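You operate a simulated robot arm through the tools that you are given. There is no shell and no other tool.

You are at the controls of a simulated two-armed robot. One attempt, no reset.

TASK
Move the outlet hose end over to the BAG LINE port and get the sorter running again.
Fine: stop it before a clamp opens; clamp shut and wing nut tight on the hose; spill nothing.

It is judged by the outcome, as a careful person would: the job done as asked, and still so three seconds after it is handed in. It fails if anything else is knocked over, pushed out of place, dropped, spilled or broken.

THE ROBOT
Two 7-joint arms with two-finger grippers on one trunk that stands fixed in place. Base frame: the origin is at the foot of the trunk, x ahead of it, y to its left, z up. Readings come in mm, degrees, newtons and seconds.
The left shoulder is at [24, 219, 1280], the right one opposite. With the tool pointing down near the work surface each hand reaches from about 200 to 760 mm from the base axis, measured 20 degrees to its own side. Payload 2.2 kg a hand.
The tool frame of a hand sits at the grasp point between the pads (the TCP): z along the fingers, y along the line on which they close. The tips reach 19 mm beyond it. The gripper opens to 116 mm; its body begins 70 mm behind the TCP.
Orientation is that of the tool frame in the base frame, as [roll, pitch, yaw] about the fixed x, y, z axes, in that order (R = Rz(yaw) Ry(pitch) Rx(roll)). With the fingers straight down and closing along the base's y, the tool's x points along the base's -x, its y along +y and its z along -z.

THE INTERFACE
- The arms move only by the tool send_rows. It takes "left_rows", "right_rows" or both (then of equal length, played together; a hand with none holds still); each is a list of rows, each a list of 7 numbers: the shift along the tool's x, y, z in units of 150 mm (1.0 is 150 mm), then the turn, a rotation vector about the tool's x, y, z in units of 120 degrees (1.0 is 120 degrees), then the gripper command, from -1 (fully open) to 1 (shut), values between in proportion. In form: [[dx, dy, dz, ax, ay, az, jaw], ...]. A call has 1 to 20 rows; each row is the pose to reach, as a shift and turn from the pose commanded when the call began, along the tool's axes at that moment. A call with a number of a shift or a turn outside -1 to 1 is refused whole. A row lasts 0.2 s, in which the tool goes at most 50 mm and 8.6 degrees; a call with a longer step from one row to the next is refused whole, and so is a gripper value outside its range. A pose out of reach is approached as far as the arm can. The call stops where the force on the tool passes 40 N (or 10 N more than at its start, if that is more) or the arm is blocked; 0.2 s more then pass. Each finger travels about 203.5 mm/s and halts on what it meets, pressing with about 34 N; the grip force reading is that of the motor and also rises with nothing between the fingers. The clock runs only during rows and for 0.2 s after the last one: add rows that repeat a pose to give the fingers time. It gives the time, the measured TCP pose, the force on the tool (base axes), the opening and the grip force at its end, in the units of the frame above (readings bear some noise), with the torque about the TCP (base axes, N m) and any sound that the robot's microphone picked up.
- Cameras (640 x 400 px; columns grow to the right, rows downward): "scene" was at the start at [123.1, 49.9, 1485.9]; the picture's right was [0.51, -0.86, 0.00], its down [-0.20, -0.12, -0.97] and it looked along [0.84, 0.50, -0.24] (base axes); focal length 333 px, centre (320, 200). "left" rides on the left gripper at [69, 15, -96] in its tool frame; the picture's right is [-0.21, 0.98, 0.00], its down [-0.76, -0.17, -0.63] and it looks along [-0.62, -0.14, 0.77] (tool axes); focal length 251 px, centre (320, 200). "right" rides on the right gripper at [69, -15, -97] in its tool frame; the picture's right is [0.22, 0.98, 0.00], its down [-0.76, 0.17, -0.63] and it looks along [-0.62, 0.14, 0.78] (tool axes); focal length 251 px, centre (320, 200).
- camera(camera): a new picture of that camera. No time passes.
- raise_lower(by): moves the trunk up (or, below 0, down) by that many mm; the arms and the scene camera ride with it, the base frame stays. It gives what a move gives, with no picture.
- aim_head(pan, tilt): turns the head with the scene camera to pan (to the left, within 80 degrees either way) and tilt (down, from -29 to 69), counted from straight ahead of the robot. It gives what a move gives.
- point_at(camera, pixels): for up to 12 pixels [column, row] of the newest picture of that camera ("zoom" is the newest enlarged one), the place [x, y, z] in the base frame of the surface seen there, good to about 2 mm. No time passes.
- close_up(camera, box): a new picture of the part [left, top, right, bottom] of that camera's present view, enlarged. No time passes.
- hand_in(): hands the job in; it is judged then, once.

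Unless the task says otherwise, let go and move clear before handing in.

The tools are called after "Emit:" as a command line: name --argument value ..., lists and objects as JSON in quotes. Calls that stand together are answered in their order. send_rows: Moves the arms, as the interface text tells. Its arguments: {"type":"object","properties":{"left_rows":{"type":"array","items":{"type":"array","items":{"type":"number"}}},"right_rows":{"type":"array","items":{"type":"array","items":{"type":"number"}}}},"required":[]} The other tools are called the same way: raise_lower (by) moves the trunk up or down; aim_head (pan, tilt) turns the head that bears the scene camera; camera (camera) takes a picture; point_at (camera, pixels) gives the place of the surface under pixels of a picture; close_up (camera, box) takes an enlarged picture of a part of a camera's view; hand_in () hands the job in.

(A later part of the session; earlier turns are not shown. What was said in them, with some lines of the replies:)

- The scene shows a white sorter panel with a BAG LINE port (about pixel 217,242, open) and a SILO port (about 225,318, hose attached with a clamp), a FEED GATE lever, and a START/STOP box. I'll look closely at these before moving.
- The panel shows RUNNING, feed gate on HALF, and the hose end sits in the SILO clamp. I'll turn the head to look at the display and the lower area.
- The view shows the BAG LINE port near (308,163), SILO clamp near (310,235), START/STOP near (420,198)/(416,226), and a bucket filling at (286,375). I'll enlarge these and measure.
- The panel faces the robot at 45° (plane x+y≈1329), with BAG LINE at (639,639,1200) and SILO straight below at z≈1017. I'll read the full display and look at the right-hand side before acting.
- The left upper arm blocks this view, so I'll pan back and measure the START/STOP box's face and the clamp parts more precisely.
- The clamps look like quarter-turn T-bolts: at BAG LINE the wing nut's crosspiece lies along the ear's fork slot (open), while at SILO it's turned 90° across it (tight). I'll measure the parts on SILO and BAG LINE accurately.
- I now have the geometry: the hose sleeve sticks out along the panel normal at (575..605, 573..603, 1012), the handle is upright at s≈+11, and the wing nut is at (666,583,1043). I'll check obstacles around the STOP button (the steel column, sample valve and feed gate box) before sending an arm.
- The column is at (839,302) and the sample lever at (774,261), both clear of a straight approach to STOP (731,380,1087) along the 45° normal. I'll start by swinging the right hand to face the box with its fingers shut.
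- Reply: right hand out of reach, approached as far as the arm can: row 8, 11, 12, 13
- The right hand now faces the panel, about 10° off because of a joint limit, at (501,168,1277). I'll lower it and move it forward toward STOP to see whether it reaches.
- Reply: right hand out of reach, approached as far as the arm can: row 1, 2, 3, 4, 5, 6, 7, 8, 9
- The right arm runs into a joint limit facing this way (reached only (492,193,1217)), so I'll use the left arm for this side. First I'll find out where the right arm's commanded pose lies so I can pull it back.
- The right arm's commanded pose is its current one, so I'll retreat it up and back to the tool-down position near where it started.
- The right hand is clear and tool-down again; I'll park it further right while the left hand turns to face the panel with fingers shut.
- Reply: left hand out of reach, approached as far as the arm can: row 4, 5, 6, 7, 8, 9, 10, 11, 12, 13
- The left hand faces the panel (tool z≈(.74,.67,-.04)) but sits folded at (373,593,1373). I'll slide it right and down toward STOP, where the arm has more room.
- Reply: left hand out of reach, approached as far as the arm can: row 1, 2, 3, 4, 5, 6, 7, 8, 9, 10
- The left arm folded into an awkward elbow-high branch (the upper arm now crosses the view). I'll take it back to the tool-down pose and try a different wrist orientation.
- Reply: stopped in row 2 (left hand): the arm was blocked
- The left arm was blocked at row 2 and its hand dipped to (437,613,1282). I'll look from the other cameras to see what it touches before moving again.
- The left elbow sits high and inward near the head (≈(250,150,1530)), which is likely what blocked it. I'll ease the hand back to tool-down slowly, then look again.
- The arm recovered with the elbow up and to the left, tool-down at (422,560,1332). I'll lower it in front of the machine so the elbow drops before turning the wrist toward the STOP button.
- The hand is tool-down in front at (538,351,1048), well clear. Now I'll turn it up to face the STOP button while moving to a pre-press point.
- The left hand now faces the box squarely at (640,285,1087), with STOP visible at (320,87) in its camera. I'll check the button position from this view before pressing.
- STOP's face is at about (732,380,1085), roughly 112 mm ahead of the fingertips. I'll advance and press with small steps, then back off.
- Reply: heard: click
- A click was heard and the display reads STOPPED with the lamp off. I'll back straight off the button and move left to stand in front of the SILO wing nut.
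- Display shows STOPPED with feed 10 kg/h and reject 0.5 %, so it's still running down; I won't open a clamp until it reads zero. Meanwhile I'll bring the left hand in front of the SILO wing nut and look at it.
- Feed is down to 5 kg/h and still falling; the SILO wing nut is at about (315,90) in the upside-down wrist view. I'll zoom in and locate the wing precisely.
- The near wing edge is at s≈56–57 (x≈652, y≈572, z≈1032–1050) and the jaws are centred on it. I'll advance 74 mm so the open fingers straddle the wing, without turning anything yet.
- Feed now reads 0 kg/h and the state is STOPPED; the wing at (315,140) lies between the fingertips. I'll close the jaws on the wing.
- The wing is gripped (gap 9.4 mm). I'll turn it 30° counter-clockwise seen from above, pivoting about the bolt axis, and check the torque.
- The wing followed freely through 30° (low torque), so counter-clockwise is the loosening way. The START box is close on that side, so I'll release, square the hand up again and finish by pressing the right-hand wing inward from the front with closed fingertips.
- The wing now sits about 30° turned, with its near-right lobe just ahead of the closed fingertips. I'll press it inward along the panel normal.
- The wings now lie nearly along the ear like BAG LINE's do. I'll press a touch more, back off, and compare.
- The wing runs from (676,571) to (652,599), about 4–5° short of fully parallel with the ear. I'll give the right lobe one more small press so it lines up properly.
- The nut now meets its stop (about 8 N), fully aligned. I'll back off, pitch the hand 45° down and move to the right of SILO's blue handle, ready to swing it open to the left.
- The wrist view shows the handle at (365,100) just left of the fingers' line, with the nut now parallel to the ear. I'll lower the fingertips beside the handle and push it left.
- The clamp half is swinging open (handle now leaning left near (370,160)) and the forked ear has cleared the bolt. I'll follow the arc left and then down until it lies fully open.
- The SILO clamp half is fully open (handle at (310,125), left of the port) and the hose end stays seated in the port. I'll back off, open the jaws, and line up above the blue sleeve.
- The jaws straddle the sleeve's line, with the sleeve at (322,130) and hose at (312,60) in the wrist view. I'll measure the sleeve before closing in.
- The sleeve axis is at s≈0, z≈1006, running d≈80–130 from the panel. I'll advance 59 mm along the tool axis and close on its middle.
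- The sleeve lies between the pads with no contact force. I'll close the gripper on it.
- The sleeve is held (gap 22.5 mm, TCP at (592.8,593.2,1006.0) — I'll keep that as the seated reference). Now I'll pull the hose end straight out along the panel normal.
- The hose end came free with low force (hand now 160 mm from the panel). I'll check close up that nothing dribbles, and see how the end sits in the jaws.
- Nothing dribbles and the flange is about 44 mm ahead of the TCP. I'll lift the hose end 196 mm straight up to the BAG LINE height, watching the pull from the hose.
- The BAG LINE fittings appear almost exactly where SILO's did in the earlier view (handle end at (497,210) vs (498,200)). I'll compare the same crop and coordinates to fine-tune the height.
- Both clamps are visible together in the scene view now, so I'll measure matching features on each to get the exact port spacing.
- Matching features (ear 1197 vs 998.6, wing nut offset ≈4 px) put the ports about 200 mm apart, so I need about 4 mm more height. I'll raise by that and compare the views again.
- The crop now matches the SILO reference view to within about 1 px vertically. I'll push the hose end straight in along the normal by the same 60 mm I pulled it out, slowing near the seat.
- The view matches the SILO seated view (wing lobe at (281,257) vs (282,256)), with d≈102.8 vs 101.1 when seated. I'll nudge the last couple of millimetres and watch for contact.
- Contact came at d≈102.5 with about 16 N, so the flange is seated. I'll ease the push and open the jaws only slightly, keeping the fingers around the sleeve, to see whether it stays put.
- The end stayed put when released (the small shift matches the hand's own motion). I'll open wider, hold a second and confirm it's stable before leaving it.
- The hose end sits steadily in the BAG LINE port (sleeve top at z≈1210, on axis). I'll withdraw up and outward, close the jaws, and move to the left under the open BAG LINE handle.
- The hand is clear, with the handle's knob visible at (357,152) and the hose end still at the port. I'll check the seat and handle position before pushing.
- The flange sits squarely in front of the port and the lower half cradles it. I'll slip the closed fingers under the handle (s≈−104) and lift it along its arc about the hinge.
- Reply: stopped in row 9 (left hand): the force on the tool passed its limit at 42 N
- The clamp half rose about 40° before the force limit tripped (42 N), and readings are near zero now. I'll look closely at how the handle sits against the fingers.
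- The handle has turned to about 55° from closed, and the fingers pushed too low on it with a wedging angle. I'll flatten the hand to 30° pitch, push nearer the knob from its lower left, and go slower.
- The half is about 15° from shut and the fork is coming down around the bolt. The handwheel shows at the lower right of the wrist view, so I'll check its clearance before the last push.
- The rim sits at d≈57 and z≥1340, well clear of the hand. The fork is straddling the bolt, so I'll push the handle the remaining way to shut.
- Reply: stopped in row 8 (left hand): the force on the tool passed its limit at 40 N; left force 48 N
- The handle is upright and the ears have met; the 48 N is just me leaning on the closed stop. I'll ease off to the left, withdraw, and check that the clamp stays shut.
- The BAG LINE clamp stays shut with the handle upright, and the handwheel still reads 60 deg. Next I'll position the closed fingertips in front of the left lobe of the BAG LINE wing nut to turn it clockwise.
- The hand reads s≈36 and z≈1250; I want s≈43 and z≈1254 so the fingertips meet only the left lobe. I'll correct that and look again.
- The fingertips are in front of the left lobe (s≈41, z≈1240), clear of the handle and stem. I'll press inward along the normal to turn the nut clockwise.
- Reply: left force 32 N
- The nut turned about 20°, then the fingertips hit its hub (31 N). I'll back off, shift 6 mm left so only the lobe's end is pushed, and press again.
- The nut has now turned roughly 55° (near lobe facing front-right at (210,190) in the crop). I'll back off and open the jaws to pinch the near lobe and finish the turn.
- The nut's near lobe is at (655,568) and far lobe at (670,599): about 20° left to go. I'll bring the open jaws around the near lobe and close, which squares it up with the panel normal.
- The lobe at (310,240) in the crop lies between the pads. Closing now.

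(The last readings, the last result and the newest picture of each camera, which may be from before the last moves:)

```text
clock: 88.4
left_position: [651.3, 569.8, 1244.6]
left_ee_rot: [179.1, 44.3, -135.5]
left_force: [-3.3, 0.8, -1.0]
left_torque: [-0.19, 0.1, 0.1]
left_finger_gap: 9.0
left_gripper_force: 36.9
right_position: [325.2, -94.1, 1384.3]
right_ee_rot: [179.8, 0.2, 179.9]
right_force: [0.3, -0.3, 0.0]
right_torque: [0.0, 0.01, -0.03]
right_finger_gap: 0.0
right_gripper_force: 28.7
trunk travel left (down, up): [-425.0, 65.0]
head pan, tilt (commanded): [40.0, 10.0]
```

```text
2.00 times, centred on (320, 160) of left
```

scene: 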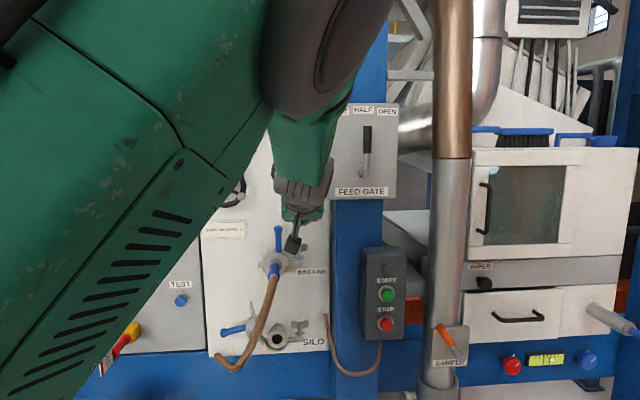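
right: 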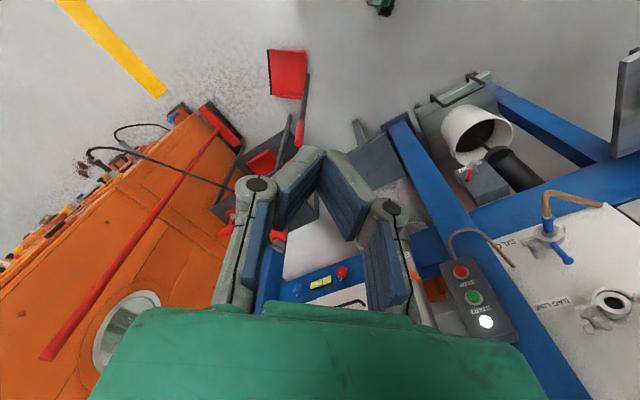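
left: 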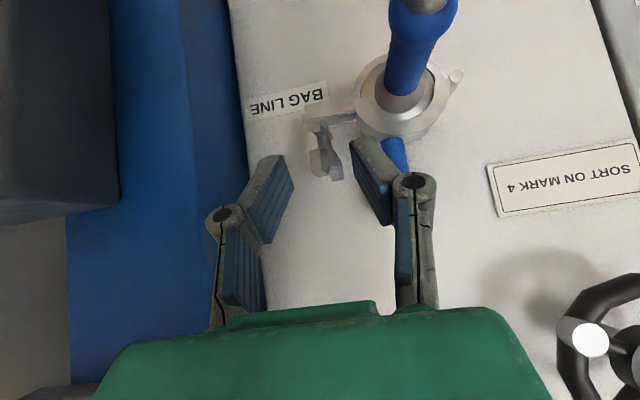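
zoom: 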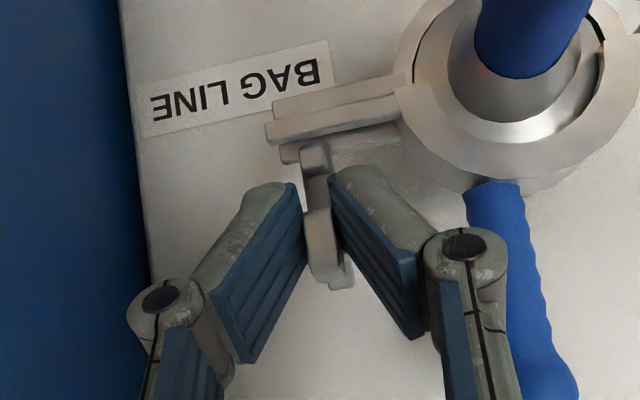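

The pads are tight on the lobe (gap 9.0 mm, same as on SILO's). I'll twist it a few more degrees clockwise to feel for the tight stop.

Emit:
send_rows --left_rows '[[0, 0.0064, 0, 0.0147, 0, 0.0147, 1], [0, 0.0128, 0, 0.0295, 0, 0.0295, 1], [-0.001, 0.019, 0.001, 0.0442, 0, 0.0442, 1], [-0.0016, 0.0255, 0.0016, 0.0589, 0, 0.0589, 1], [-0.0016, 0.0255, 0.0016, 0.0589, 0, 0.0589, 1]]'

Emit:
close_up --camera "left" --box '[200, 60, 440, 260]'

```text
clock: 89.6
left_position: [647.5, 573.5, 1243.1]
left_ee_rot: [179.4, 44.3, -145.3]
left_force: [-6.4, 3.3, -3.0]
left_torque: [-0.38, 0.46, 0.17]
left_finger_gap: 9.2
left_gripper_force: 37.0
right_position: [324.6, -93.9, 1384.7]
right_ee_rot: [179.8, 0.2, 179.8]
right_force: [0.1, 0.2, 0.6]
right_torque: [0.01, 0.02, -0.02]
right_finger_gap: 0.2
right_gripper_force: 28.1
trunk travel left (down, up): [-425.0, 65.0]
head pan, tilt (commanded): [40.0, 10.0]
```

```text
2.00 times, centred on (320, 160) of left
```

zoom: 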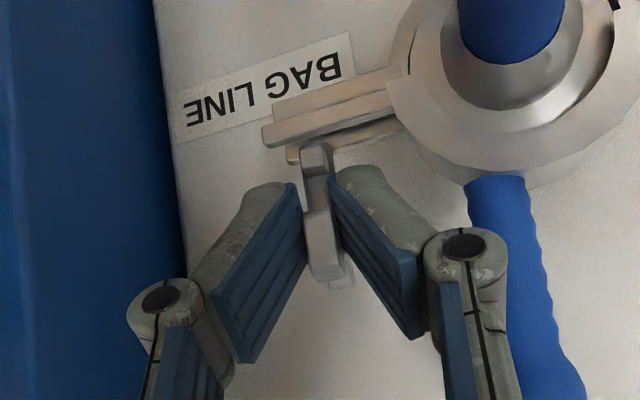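

The torque rose as I turned 10° further. I'll release the lobe and measure the nut's final angle.

Emit:
send_rows --left_rows '[[0, 0.0255, 0, 0.0589, 0, 0.0589, 0.7], [0, 0.0255, 0, 0.0589, 0, 0.0589, 0.4], [0, 0.0255, 0, 0.0589, 0, 0.0589, 0.3], [0, 0.0255, -0.1, 0.0589, 0, 0.0589, 0.3], [0, 0.0255, -0.25, 0.0589, 0, 0.0589, 0.3], [0, 0.0255, -0.25, 0.0589, 0, 0.0589, 0.3]]'

Emit:
camera --camera "left"

Emit:
close_up --camera "left" --box '[220, 40, 440, 200]'

```text
refused: row 1 steps farther than a row can; nothing moved
```

```text
taken
```

left: 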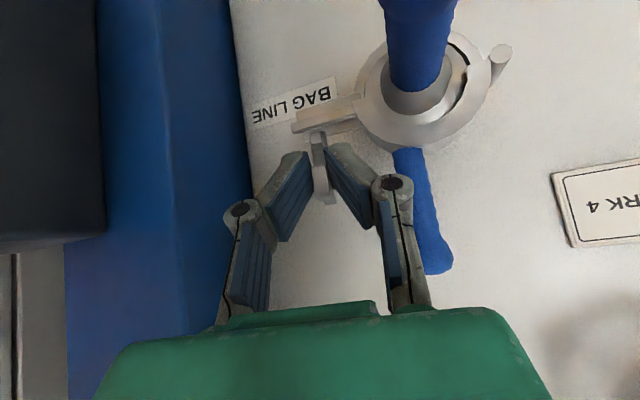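

```text
2.50 times, centred on (330, 120) of left
```

zoom: 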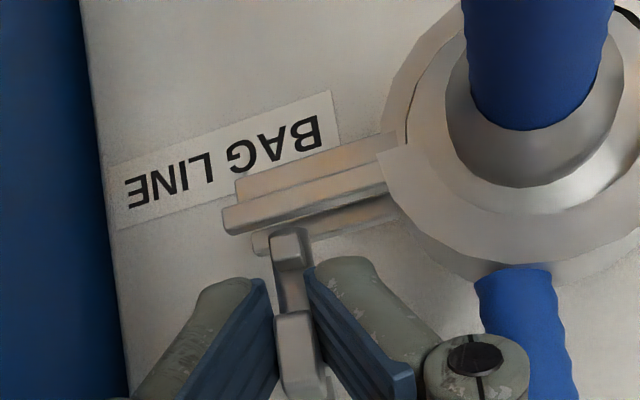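

That call was refused because I repeated the earlier offsets; nothing moved. I'll simply open the jaws in place and back straight off.

Emit:
send_rows --left_rows '[[0, 0, 0, 0, 0, 0, 0.7], [0, 0, 0, 0, 0, 0, 0.4], [0, 0, 0, 0, 0, 0, 0.3], [0, 0, -0.1, 0, 0, 0, 0.3], [0, 0, -0.25, 0, 0, 0, 0.3], [0, 0, -0.25, 0, 0, 0, 0.3]]'

Emit:
camera --camera "left"

Emit:
close_up --camera "left" --box '[220, 40, 440, 200]'

```text
clock: 91.0
left_position: [629.0, 553.8, 1271.1]
left_ee_rot: [179.3, 44.4, -145.4]
left_force: [0.2, 0.3, 1.5]
left_torque: [0.0, -0.02, 0.0]
left_finger_gap: 40.7
left_gripper_force: 0.0
right_position: [325.4, -96.2, 1384.5]
right_ee_rot: [179.7, 0.2, 179.8]
right_force: [0.4, 0.0, 0.3]
right_torque: [0.01, 0.0, 0.02]
right_finger_gap: 0.0
right_gripper_force: 28.4
trunk travel left (down, up): [-425.0, 65.0]
head pan, tilt (commanded): [40.0, 10.0]
```

```text
taken
```

left: 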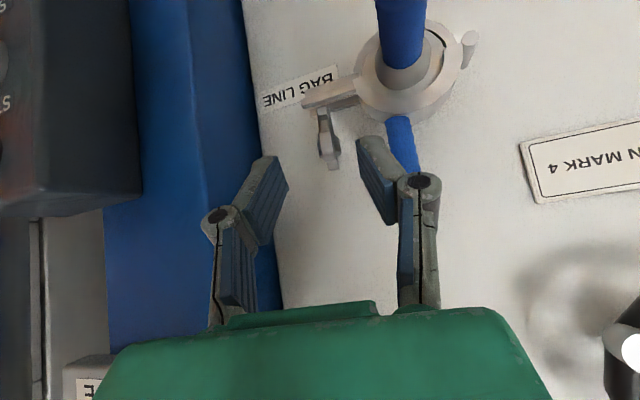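

```text
2.50 times, centred on (330, 120) of left
```

zoom: 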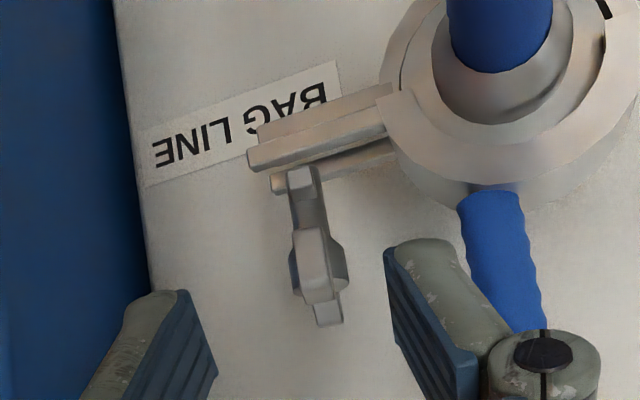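

Emit:
point_at --camera "zoom" --pixels '[[310, 260], [318, 285], [310, 240], [328, 315], [328, 308], [300, 180], [310, 190], [296, 270], [345, 265], [325, 320], [303, 215], [335, 280]]'

Emit:
close_up --camera "scene" --box '[240, 220, 340, 300]'

```text
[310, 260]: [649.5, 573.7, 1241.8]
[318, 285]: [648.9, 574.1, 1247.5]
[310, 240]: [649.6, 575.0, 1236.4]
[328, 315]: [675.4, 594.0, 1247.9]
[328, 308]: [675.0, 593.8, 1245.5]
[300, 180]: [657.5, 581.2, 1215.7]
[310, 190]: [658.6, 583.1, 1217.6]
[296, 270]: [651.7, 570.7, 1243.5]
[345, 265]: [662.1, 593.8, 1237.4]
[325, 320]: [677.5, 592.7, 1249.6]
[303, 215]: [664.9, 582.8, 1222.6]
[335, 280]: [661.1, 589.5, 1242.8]
```

```text
5.00 times, centred on (290, 260) of scene
```

zoom: 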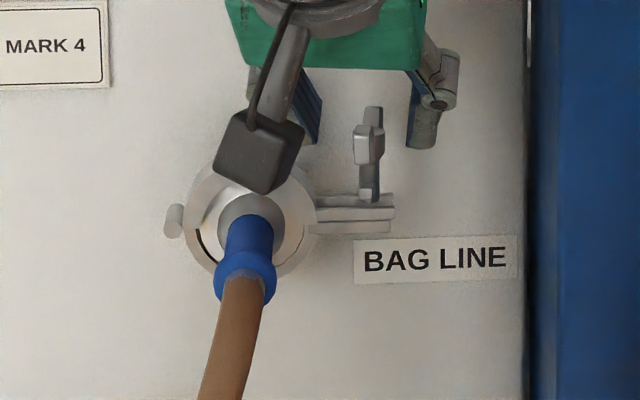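

The nut now runs from (649.5,574) to (675,594), about 97° turned — past SILO's original tight 90° — with its crosspiece lying across the fork, and the clamp is shut on the hose. I'll draw the hand straight back and then swing over to the START button.

Emit:
send_rows --left_rows '[[0.15, -0.03, -0.15, 0, 0, 0, 0.4], [0.3, -0.06, -0.3, 0, 0, 0, 0.6], [0.45, -0.09, -0.45, 0, 0, 0, 0.8], [0.6, -0.12, -0.6, 0, 0, 0, 1], [0.76, -0.149, -0.76, 0, 0, 0, 1], [0.76, -0.149, -0.76, 0, 0, 0, 1]]'

Emit:
camera --camera "scene"

Emit:
camera --camera "left"

```text
clock: 92.4
left_position: [508.1, 445.7, 1271.8]
left_ee_rot: [179.3, 44.3, -145.5]
left_force: [-0.5, -0.8, -0.3]
left_torque: [0.0, 0.01, 0.01]
left_finger_gap: 0.1
left_gripper_force: 28.4
right_position: [327.1, -94.8, 1383.9]
right_ee_rot: [179.7, 0.1, 179.8]
right_force: [0.0, 0.3, 0.7]
right_torque: [0.03, 0.03, -0.01]
right_finger_gap: 0.0
right_gripper_force: 28.7
trunk travel left (down, up): [-425.0, 65.0]
head pan, tilt (commanded): [40.0, 10.0]
```

```text
taken
```

scene: 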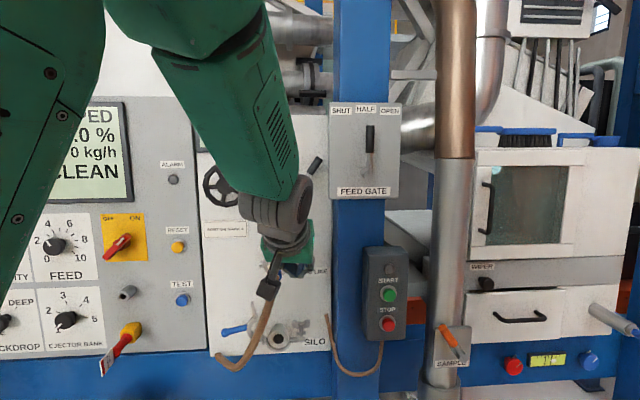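

```text
taken
```

left: 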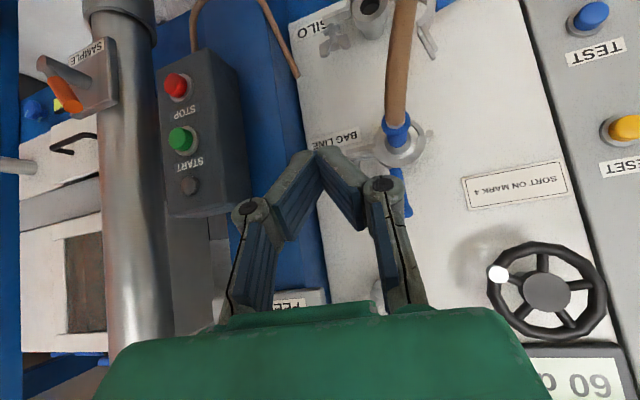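

All clear: hose on BAG LINE with its handle upright at (395,195) in the wrist view. I'll turn the hand level and carry it toward START.

Emit:
send_rows --left_rows '[[0.0415, -0.1225, 0.0525, -0.0103, -0.0467, -0.0043, 1], [0.083, -0.245, 0.105, -0.0206, -0.0935, -0.0085, 1], [0.1245, -0.3675, 0.1575, -0.0308, -0.1402, -0.0128, 1], [0.166, -0.49, 0.21, -0.0411, -0.1869, -0.0171, 1], [0.2075, -0.6125, 0.2625, -0.0514, -0.2336, -0.0213, 1], [0.249, -0.735, 0.315, -0.0617, -0.2804, -0.0256, 1], [0.2905, -0.8575, 0.3675, -0.0719, -0.3271, -0.0298, 1], [0.332, -0.98, 0.42, -0.0822, -0.3738, -0.0341, 1], [0.332, -0.98, 0.42, -0.0822, -0.3738, -0.0341, 1]]'

Emit:
camera --camera "left"

Emit:
camera --camera "scene"

```text
clock: 94.4
left_position: [595.4, 346.5, 1189.7]
left_ee_rot: [-155.6, 88.1, -108.0]
left_force: [-0.1, -0.4, -0.2]
left_torque: [0.01, 0.0, -0.02]
left_finger_gap: 0.1
left_gripper_force: 29.0
right_position: [323.7, -96.1, 1386.1]
right_ee_rot: [179.6, 0.2, 179.7]
right_force: [0.6, -0.3, 0.5]
right_torque: [0.04, -0.02, 0.02]
right_finger_gap: 0.3
right_gripper_force: 28.5
trunk travel left (down, up): [-425.0, 65.0]
head pan, tilt (commanded): [40.0, 10.0]
```

```text
taken
```

left: 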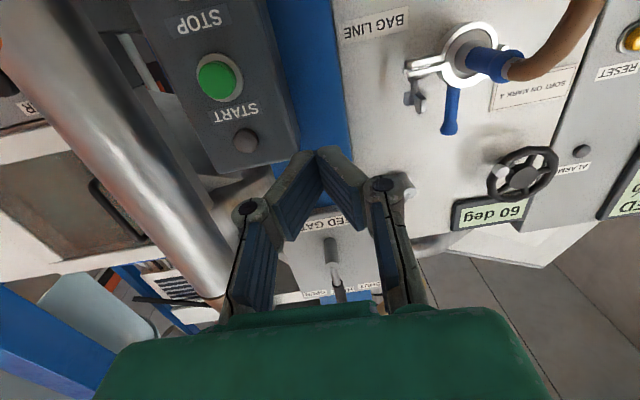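

```text
taken
```

scene: 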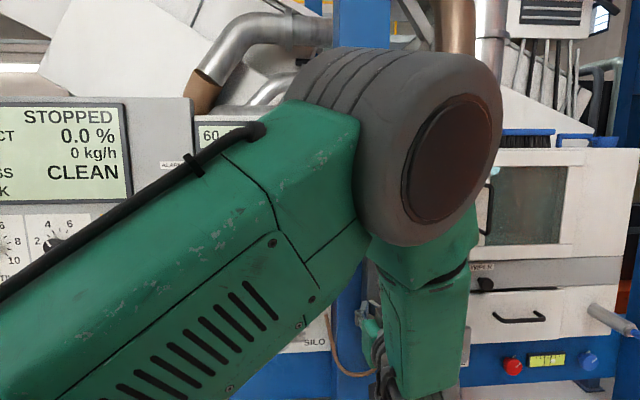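

From here the BAG LINE clamp is nicely visible from below at (460,60). I'll check the nut and measure START before pressing.

Emit:
close_up --camera "left" --box '[380, 10, 540, 150]'

Emit:
point_at --camera "left" --pixels '[[214, 79], [200, 79], [230, 79], [214, 65], [214, 93], [170, 60], [270, 60]]'

```text
2.86 times, centred on (460, 80) of left
```

zoom: 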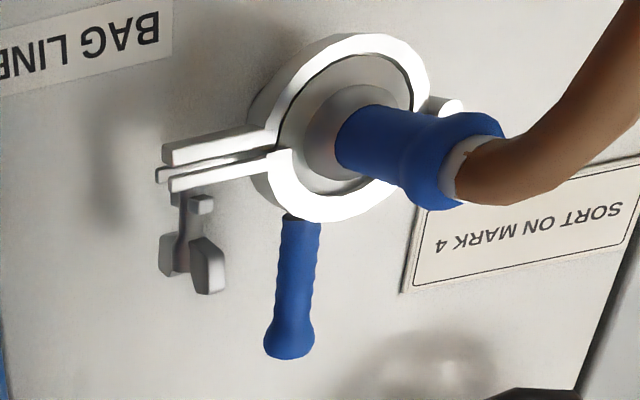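

```text
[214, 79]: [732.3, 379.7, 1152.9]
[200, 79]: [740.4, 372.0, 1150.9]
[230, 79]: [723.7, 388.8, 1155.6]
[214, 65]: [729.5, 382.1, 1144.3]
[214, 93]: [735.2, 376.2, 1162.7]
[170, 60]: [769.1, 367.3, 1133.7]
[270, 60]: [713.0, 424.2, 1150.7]
```

The clamp is closed around the hose with the nut's crosspiece across the fork. START's centre is about (732,380,1156); I'll move in front of it and approach.

Emit:
send_rows --left_rows '[[0.075, -0.16, 0, 0, 0, 0, 1], [0.15, -0.32, 0, 0, 0, 0, 1], [0.225, -0.486, -0.015, 0, 0, 0, 1], [0.225, -0.486, 0.15, 0, 0, 0, 1], [0.225, -0.486, 0.3, 0, 0, 0, 1], [0.225, -0.486, 0.38, 0, 0, 0, 1], [0.225, -0.486, 0.38, 0, 0, 0, 1]]'

Emit:
camera --camera "left"

```text
clock: 96.0
left_position: [689.9, 319.2, 1157.5]
left_ee_rot: [127.9, 89.2, 173.3]
left_force: [0.5, -1.0, -0.2]
left_torque: [-0.01, -0.02, 0.01]
left_finger_gap: 0.1
left_gripper_force: 28.5
right_position: [325.2, -95.7, 1385.3]
right_ee_rot: [179.7, 0.1, 179.8]
right_force: [-0.6, -0.1, 0.4]
right_torque: [-0.04, 0.01, 0.01]
right_finger_gap: 0.0
right_gripper_force: 28.5
trunk travel left (down, up): [-425.0, 65.0]
head pan, tilt (commanded): [40.0, 10.0]
```

```text
taken
```

left: 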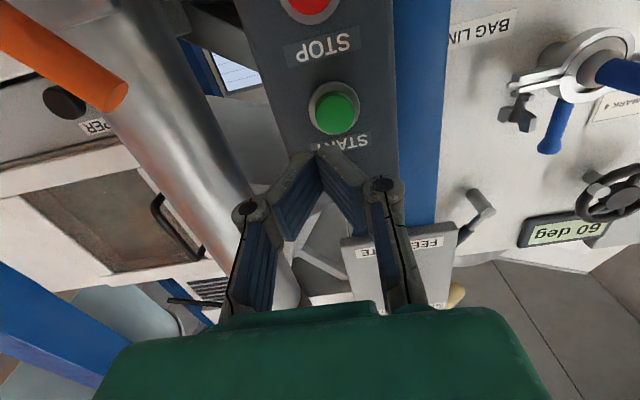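

The fingers are about 13 mm right of START (button at (335,108)). I'll shift left and press in with small steps.

Emit:
send_rows --left_rows '[[0, 0.05, 0.02, 0, 0, 0, 1], [0.005, 0.085, 0.1, 0, 0, 0, 1], [0.007, 0.085, 0.2, 0, 0, 0, 1], [0.007, 0.085, 0.28, 0, 0, 0, 1], [0.007, 0.085, 0.33, 0, 0, 0, 1], [0.007, 0.085, 0.355, 0, 0, 0, 1], [0.007, 0.085, 0.375, 0, 0, 0, 1], [0.007, 0.085, 0.39, 0, 0, 0, 1], [0.007, 0.085, 0.405, 0, 0, 0, 1], [0.007, 0.085, 0.405, 0, 0, 0, 1]]'

Emit:
camera --camera "left"

Emit:
camera --camera "scene"

```text
clock: 98.2
left_position: [724.7, 371.0, 1154.9]
left_ee_rot: [130.3, 89.2, 175.8]
left_force: [-2.7, -1.0, -0.2]
left_torque: [-0.01, 0.0, -0.02]
left_finger_gap: 0.0
left_gripper_force: 28.5
right_position: [326.6, -98.0, 1385.2]
right_ee_rot: [179.6, 0.1, 179.8]
right_force: [-0.2, -0.2, 0.5]
right_torque: [0.0, -0.02, -0.01]
right_finger_gap: 0.1
right_gripper_force: 29.1
trunk travel left (down, up): [-425.0, 65.0]
head pan, tilt (commanded): [40.0, 10.0]
heard: click
```

```text
taken
```

left: 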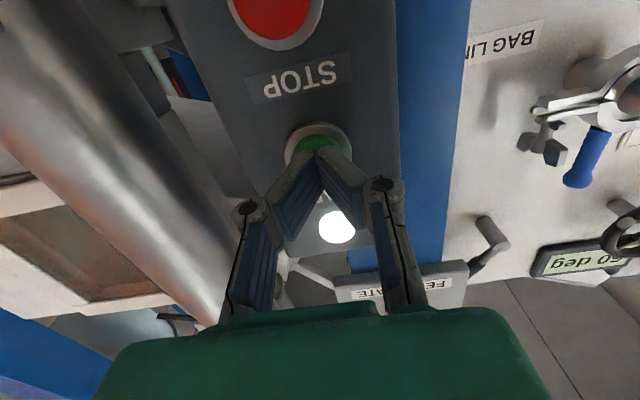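

```text
taken
```

scene: 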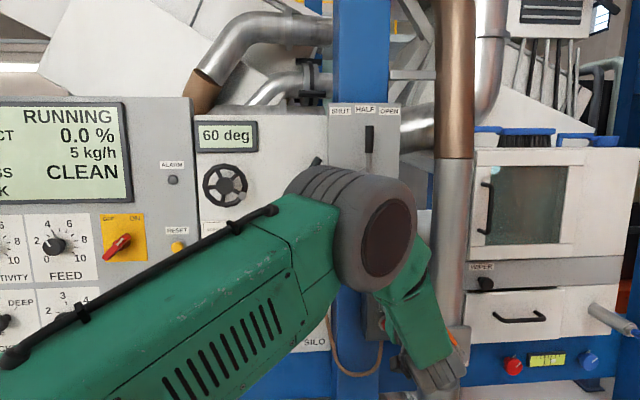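

Click heard, the lamp is lit and the display reads RUNNING with the feed climbing. I'll back off the button and move the hand clear.

Emit:
send_rows --left_rows '[[0, 0, -0.15, 0, 0, 0, 1], [0, 0, -0.35, 0, 0, 0, 1], [0, 0, -0.55, 0, 0, 0, 1], [0, 0, -0.75, 0, 0, 0, 1], [0, 0, -0.95, 0, 0, 0, 1], [0, 0, -0.95, 0, 0, 0, 1], [0, 0, -0.95, 0, 0, 0, 1]]'

Emit:
camera --camera "left"

Emit:
close_up --camera "left" --box '[340, 0, 540, 200]'

Emit:
camera --camera "scene"

```text
clock: 99.8
left_position: [622.6, 268.7, 1156.3]
left_ee_rot: [127.8, 89.2, 173.4]
left_force: [0.1, 0.1, 0.7]
left_torque: [0.03, 0.02, -0.01]
left_finger_gap: 0.2
left_gripper_force: 28.7
right_position: [325.1, -96.9, 1385.1]
right_ee_rot: [179.6, 0.2, 179.8]
right_force: [-0.4, 1.1, -0.3]
right_torque: [0.01, 0.0, 0.03]
right_finger_gap: 0.0
right_gripper_force: 28.8
trunk travel left (down, up): [-425.0, 65.0]
head pan, tilt (commanded): [40.0, 10.0]
```

```text
taken
```

left: 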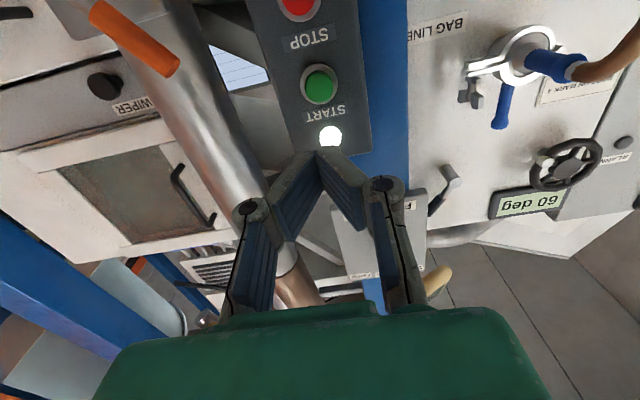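

```text
2.00 times, centred on (440, 100) of left
```

zoom: 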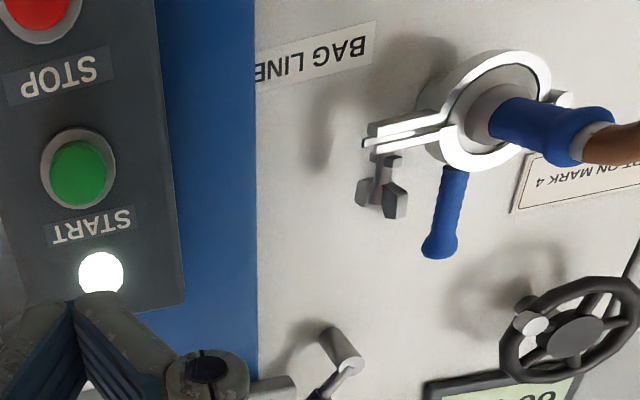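

```text
taken
```

scene: 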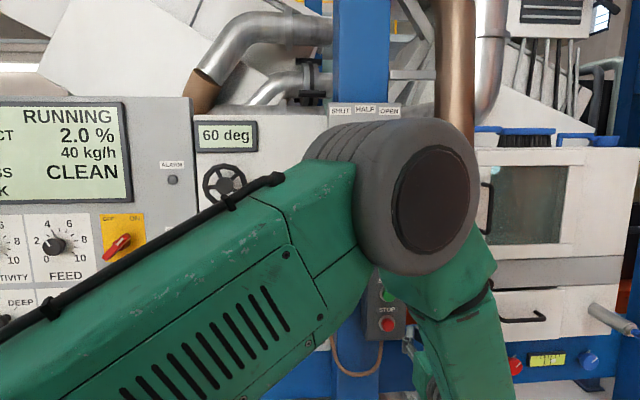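

It's running at 40 kg/h with the lamp on, and the clamp and nut look unchanged. I'll swing the left hand to tool-down and park it out of the way so the scene camera can check for leaks.

Emit:
send_rows --left_rows '[[0, 0.065, -0.02, 0.0244, 0.059, 0.0244, 1], [0, 0.13, -0.035, 0.0488, 0.118, 0.0488, 1], [0, 0.195, -0.05, 0.0733, 0.177, 0.0733, 1], [0, 0.26, -0.06, 0.0977, 0.236, 0.0977, 1], [0, 0.325, -0.07, 0.1221, 0.295, 0.1221, 1], [0, 0.39, -0.08, 0.1465, 0.354, 0.1465, 1], [0, 0.455, -0.09, 0.1709, 0.413, 0.1709, 1], [0, 0.52, -0.1, 0.1953, 0.472, 0.1953, 1], [0, 0.585, -0.11, 0.2198, 0.531, 0.2198, 1], [0, 0.65, -0.12, 0.2442, 0.59, 0.2442, 1], [0, 0.715, -0.13, 0.2686, 0.649, 0.2686, 1], [0, 0.78, -0.14, 0.293, 0.708, 0.293, 1], [0, 0.78, -0.14, 0.293, 0.708, 0.293, 1]]'

Emit:
camera --camera "left"

Emit:
camera --camera "scene"

```text
clock: 102.6
left_position: [523.3, 338.5, 1157.2]
left_ee_rot: [-180.0, -0.8, -179.5]
left_force: [0.3, -0.3, 0.6]
left_torque: [0.03, 0.04, 0.0]
left_finger_gap: 0.2
left_gripper_force: 28.5
right_position: [323.8, -95.9, 1385.0]
right_ee_rot: [179.6, 0.2, 179.9]
right_force: [0.3, -1.1, -1.0]
right_torque: [0.0, -0.02, 0.01]
right_finger_gap: 0.0
right_gripper_force: 28.3
trunk travel left (down, up): [-425.0, 65.0]
head pan, tilt (commanded): [40.0, 10.0]
```

```text
taken
```

left: 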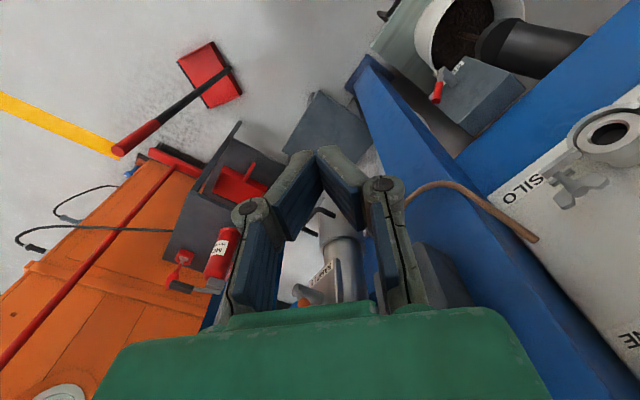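

```text
taken
```

scene: 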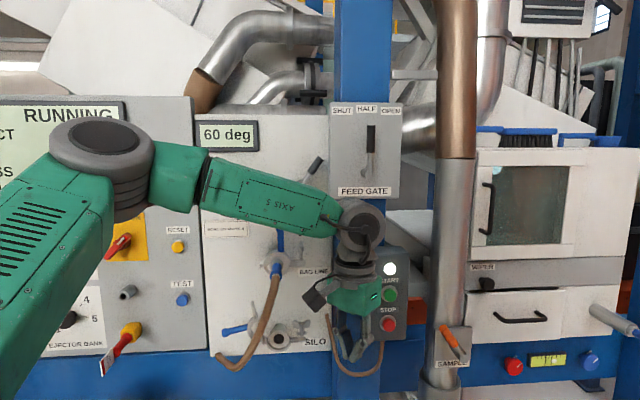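

The arm unfolded with the elbow to the left and RUNNING still shows. I'll draw the hand back and up, away from the machine.

Emit:
send_rows --left_rows '[[0.12, 0, -0.12, 0, 0, 0, 1], [0.24, 0, -0.24, 0, 0, 0, 1], [0.36, 0, -0.36, 0, 0, 0, 1], [0.48, 0, -0.48, 0, 0, 0, 1], [0.6, 0, -0.6, 0, 0, 0, 1], [0.72, 0, -0.75, 0, 0, 0, 1], [0.85, 0, -0.9, 0, 0, 0, 1], [0.85, 0, -0.9, 0, 0, 0, 1]]'

Emit:
aim_head --pan 42 --tilt 22

Emit:
camera --camera "scene"

```text
clock: 104.4
left_position: [399.2, 338.1, 1295.0]
left_ee_rot: [-179.9, -0.8, -179.5]
left_force: [0.8, -0.3, -0.4]
left_torque: [0.0, 0.03, 0.0]
left_finger_gap: 0.0
left_gripper_force: 28.6
right_position: [327.1, -95.2, 1384.9]
right_ee_rot: [179.7, 0.3, 179.8]
right_force: [-0.2, 0.6, -0.1]
right_torque: [0.03, 0.01, 0.0]
right_finger_gap: 0.0
right_gripper_force: 28.3
trunk travel left (down, up): [-425.0, 65.0]
head pan, tilt (commanded): [40.0, 10.0]
```

```text
clock: 105.1
left_position: [399.0, 337.4, 1294.3]
left_ee_rot: [179.9, -0.8, -179.5]
left_force: [0.1, 0.2, 0.6]
left_torque: [-0.01, 0.0, 0.01]
left_finger_gap: 0.1
left_gripper_force: 28.6
right_position: [326.7, -95.7, 1384.7]
right_ee_rot: [179.7, 0.1, 179.8]
right_force: [0.2, 0.3, -0.4]
right_torque: [0.0, 0.0, 0.02]
right_finger_gap: 0.1
right_gripper_force: 29.0
trunk travel left (down, up): [-425.0, 65.0]
head pan, tilt (commanded): [42.0, 22.0]
```

```text
taken
```

scene: 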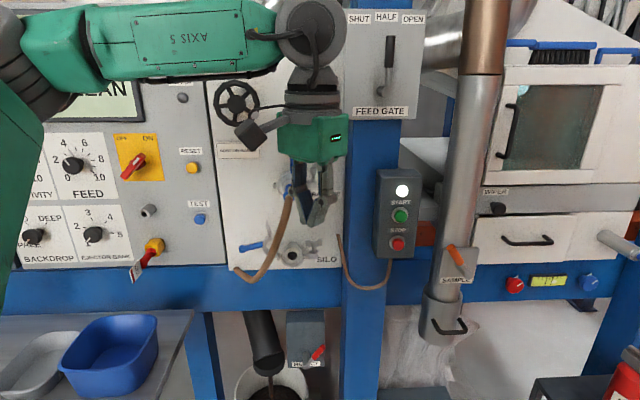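

The hand still hides BAG LINE at (305,185). I'll move it back to its starting area up and to the left, then inspect.

Emit:
send_rows --left_rows '[[0.03, 0.1, -0.14, 0, 0, 0, 1], [0.06, 0.25, -0.28, 0, 0, 0, 1], [0.1, 0.4, -0.42, 0, 0, 0, 1], [0.14, 0.55, -0.56, 0, 0, 0, 1], [0.18, 0.7, -0.7, 0, 0, 0, 1], [0.21, 0.85, -0.85, 0, 0, 0, 1], [0.24, 1.0, -1.0, 0, 0, 0, 1], [0.24, 1.0, -1.0, 0, 0, 0, 1]]'

Emit:
camera --camera "scene"

Emit:
close_up --camera "scene" --box '[230, 140, 370, 290]'

```text
clock: 106.9
left_position: [368.7, 486.7, 1444.1]
left_ee_rot: [-180.0, -0.8, -179.6]
left_force: [0.6, -0.8, 0.0]
left_torque: [0.0, 0.04, -0.02]
left_finger_gap: 0.0
left_gripper_force: 28.4
right_position: [326.8, -95.3, 1383.1]
right_ee_rot: [179.7, 0.1, 179.8]
right_force: [0.9, 0.4, -0.9]
right_torque: [-0.01, 0.0, 0.0]
right_finger_gap: 0.0
right_gripper_force: 28.6
trunk travel left (down, up): [-425.0, 65.0]
head pan, tilt (commanded): [42.0, 22.0]
```

```text
taken
```

scene: 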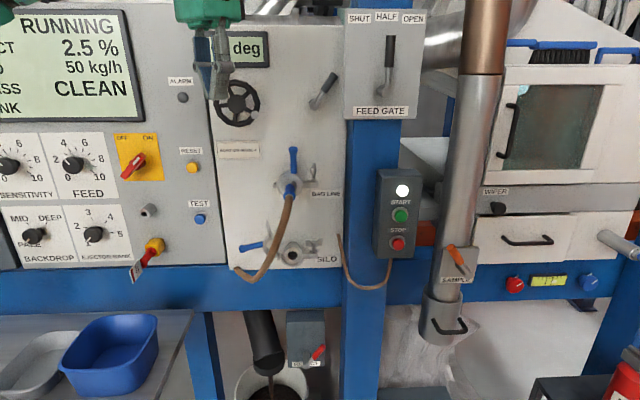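

```text
2.67 times, centred on (300, 215) of scene
```

zoom: 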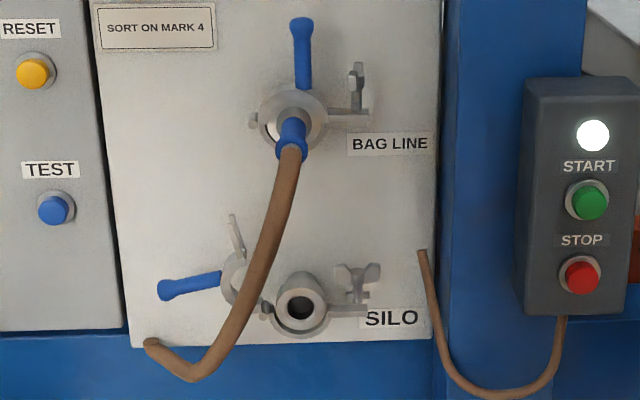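

Display is back to RUNNING, 2.5 %, 50 kg/h, CLEAN, and the hose is clamped on BAG LINE. I'll take a last close look at the nut, and at the floor and bucket for any spill.

Emit:
close_up --camera "scene" --box '[260, 140, 350, 210]'

Emit:
point_at --camera "zoom" --pixels '[[368, 195], [378, 165], [376, 185], [368, 210], [375, 240], [360, 215], [376, 205], [385, 195]]'

Emit:
aim_head --pan 42 --tilt 45

Emit:
camera --camera "scene"

```text
5.71 times, centred on (305, 175) of scene
```

zoom: 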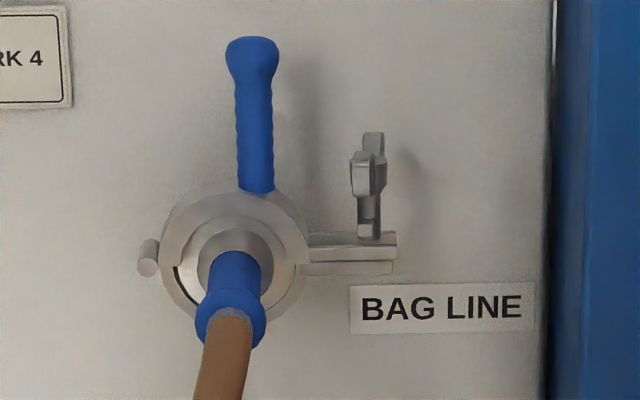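

```text
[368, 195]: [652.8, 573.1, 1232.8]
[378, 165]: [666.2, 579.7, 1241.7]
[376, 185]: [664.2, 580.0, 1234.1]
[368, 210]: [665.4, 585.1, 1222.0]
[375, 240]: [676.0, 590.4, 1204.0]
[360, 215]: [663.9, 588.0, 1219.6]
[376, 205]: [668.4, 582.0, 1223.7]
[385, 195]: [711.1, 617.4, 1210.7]
```

```text
clock: 107.8
left_position: [365.7, 486.0, 1443.8]
left_ee_rot: [180.0, -0.8, -179.6]
left_force: [-0.3, -0.2, -0.7]
left_torque: [-0.03, 0.02, -0.03]
left_finger_gap: 0.0
left_gripper_force: 28.6
right_position: [324.8, -94.3, 1384.5]
right_ee_rot: [179.8, 0.2, 179.8]
right_force: [-0.4, 0.3, 0.1]
right_torque: [0.0, 0.0, 0.02]
right_finger_gap: 0.0
right_gripper_force: 28.8
trunk travel left (down, up): [-425.0, 65.0]
head pan, tilt (commanded): [42.0, 45.0]
```

```text
taken
```

scene: 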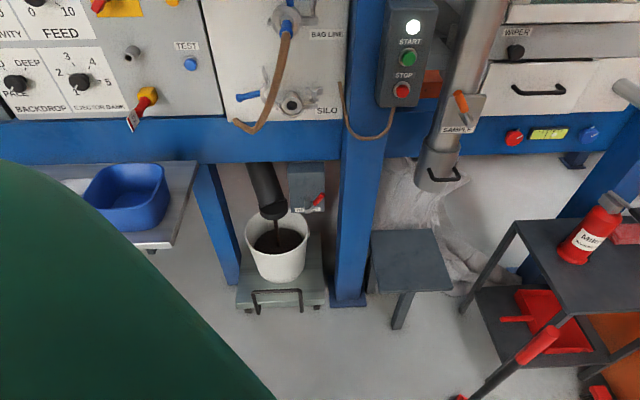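

The floor and bench are clean, the lamp is lit, and the clamp is shut with the nut turned across the fork. Both hands are empty and clear, and the sorter is running steadily, so I'm handing in.

Emit:
hand_in

```text
The job is handed in.
```

The outlet hose end is now on the BAG LINE port and the sorter is running again. When I handed in, the display read RUNNING at 50 kg/h, 2.5 % reject and CLEAN, as it did before the stop apart from the feed and reject dipping while it restarted.

- **Stopped first:** I pressed STOP and waited until the feed read 0 kg/h before touching the SILO clamp.
- **Clamp and nut:** The BAG LINE clamp is shut. Its wing nut is turned about 97°, slightly past the 90° the SILO nut was at. It was still turning when I stopped, so I did not feel a hard stop.
- **Spills:** I saw nothing spilled on the floor or bench.
- **Left as is:** The SILO clamp is open with its nut loose, which is how BAG LINE was when I started. The feed gate is still on HALF and the handwheel still reads 60 deg.

While closing the BAG LINE clamp I briefly hit the force limit twice. The first time was from pushing the handle at a poor angle, the second from leaning on the closed stop. I saw no damage or movement from either.
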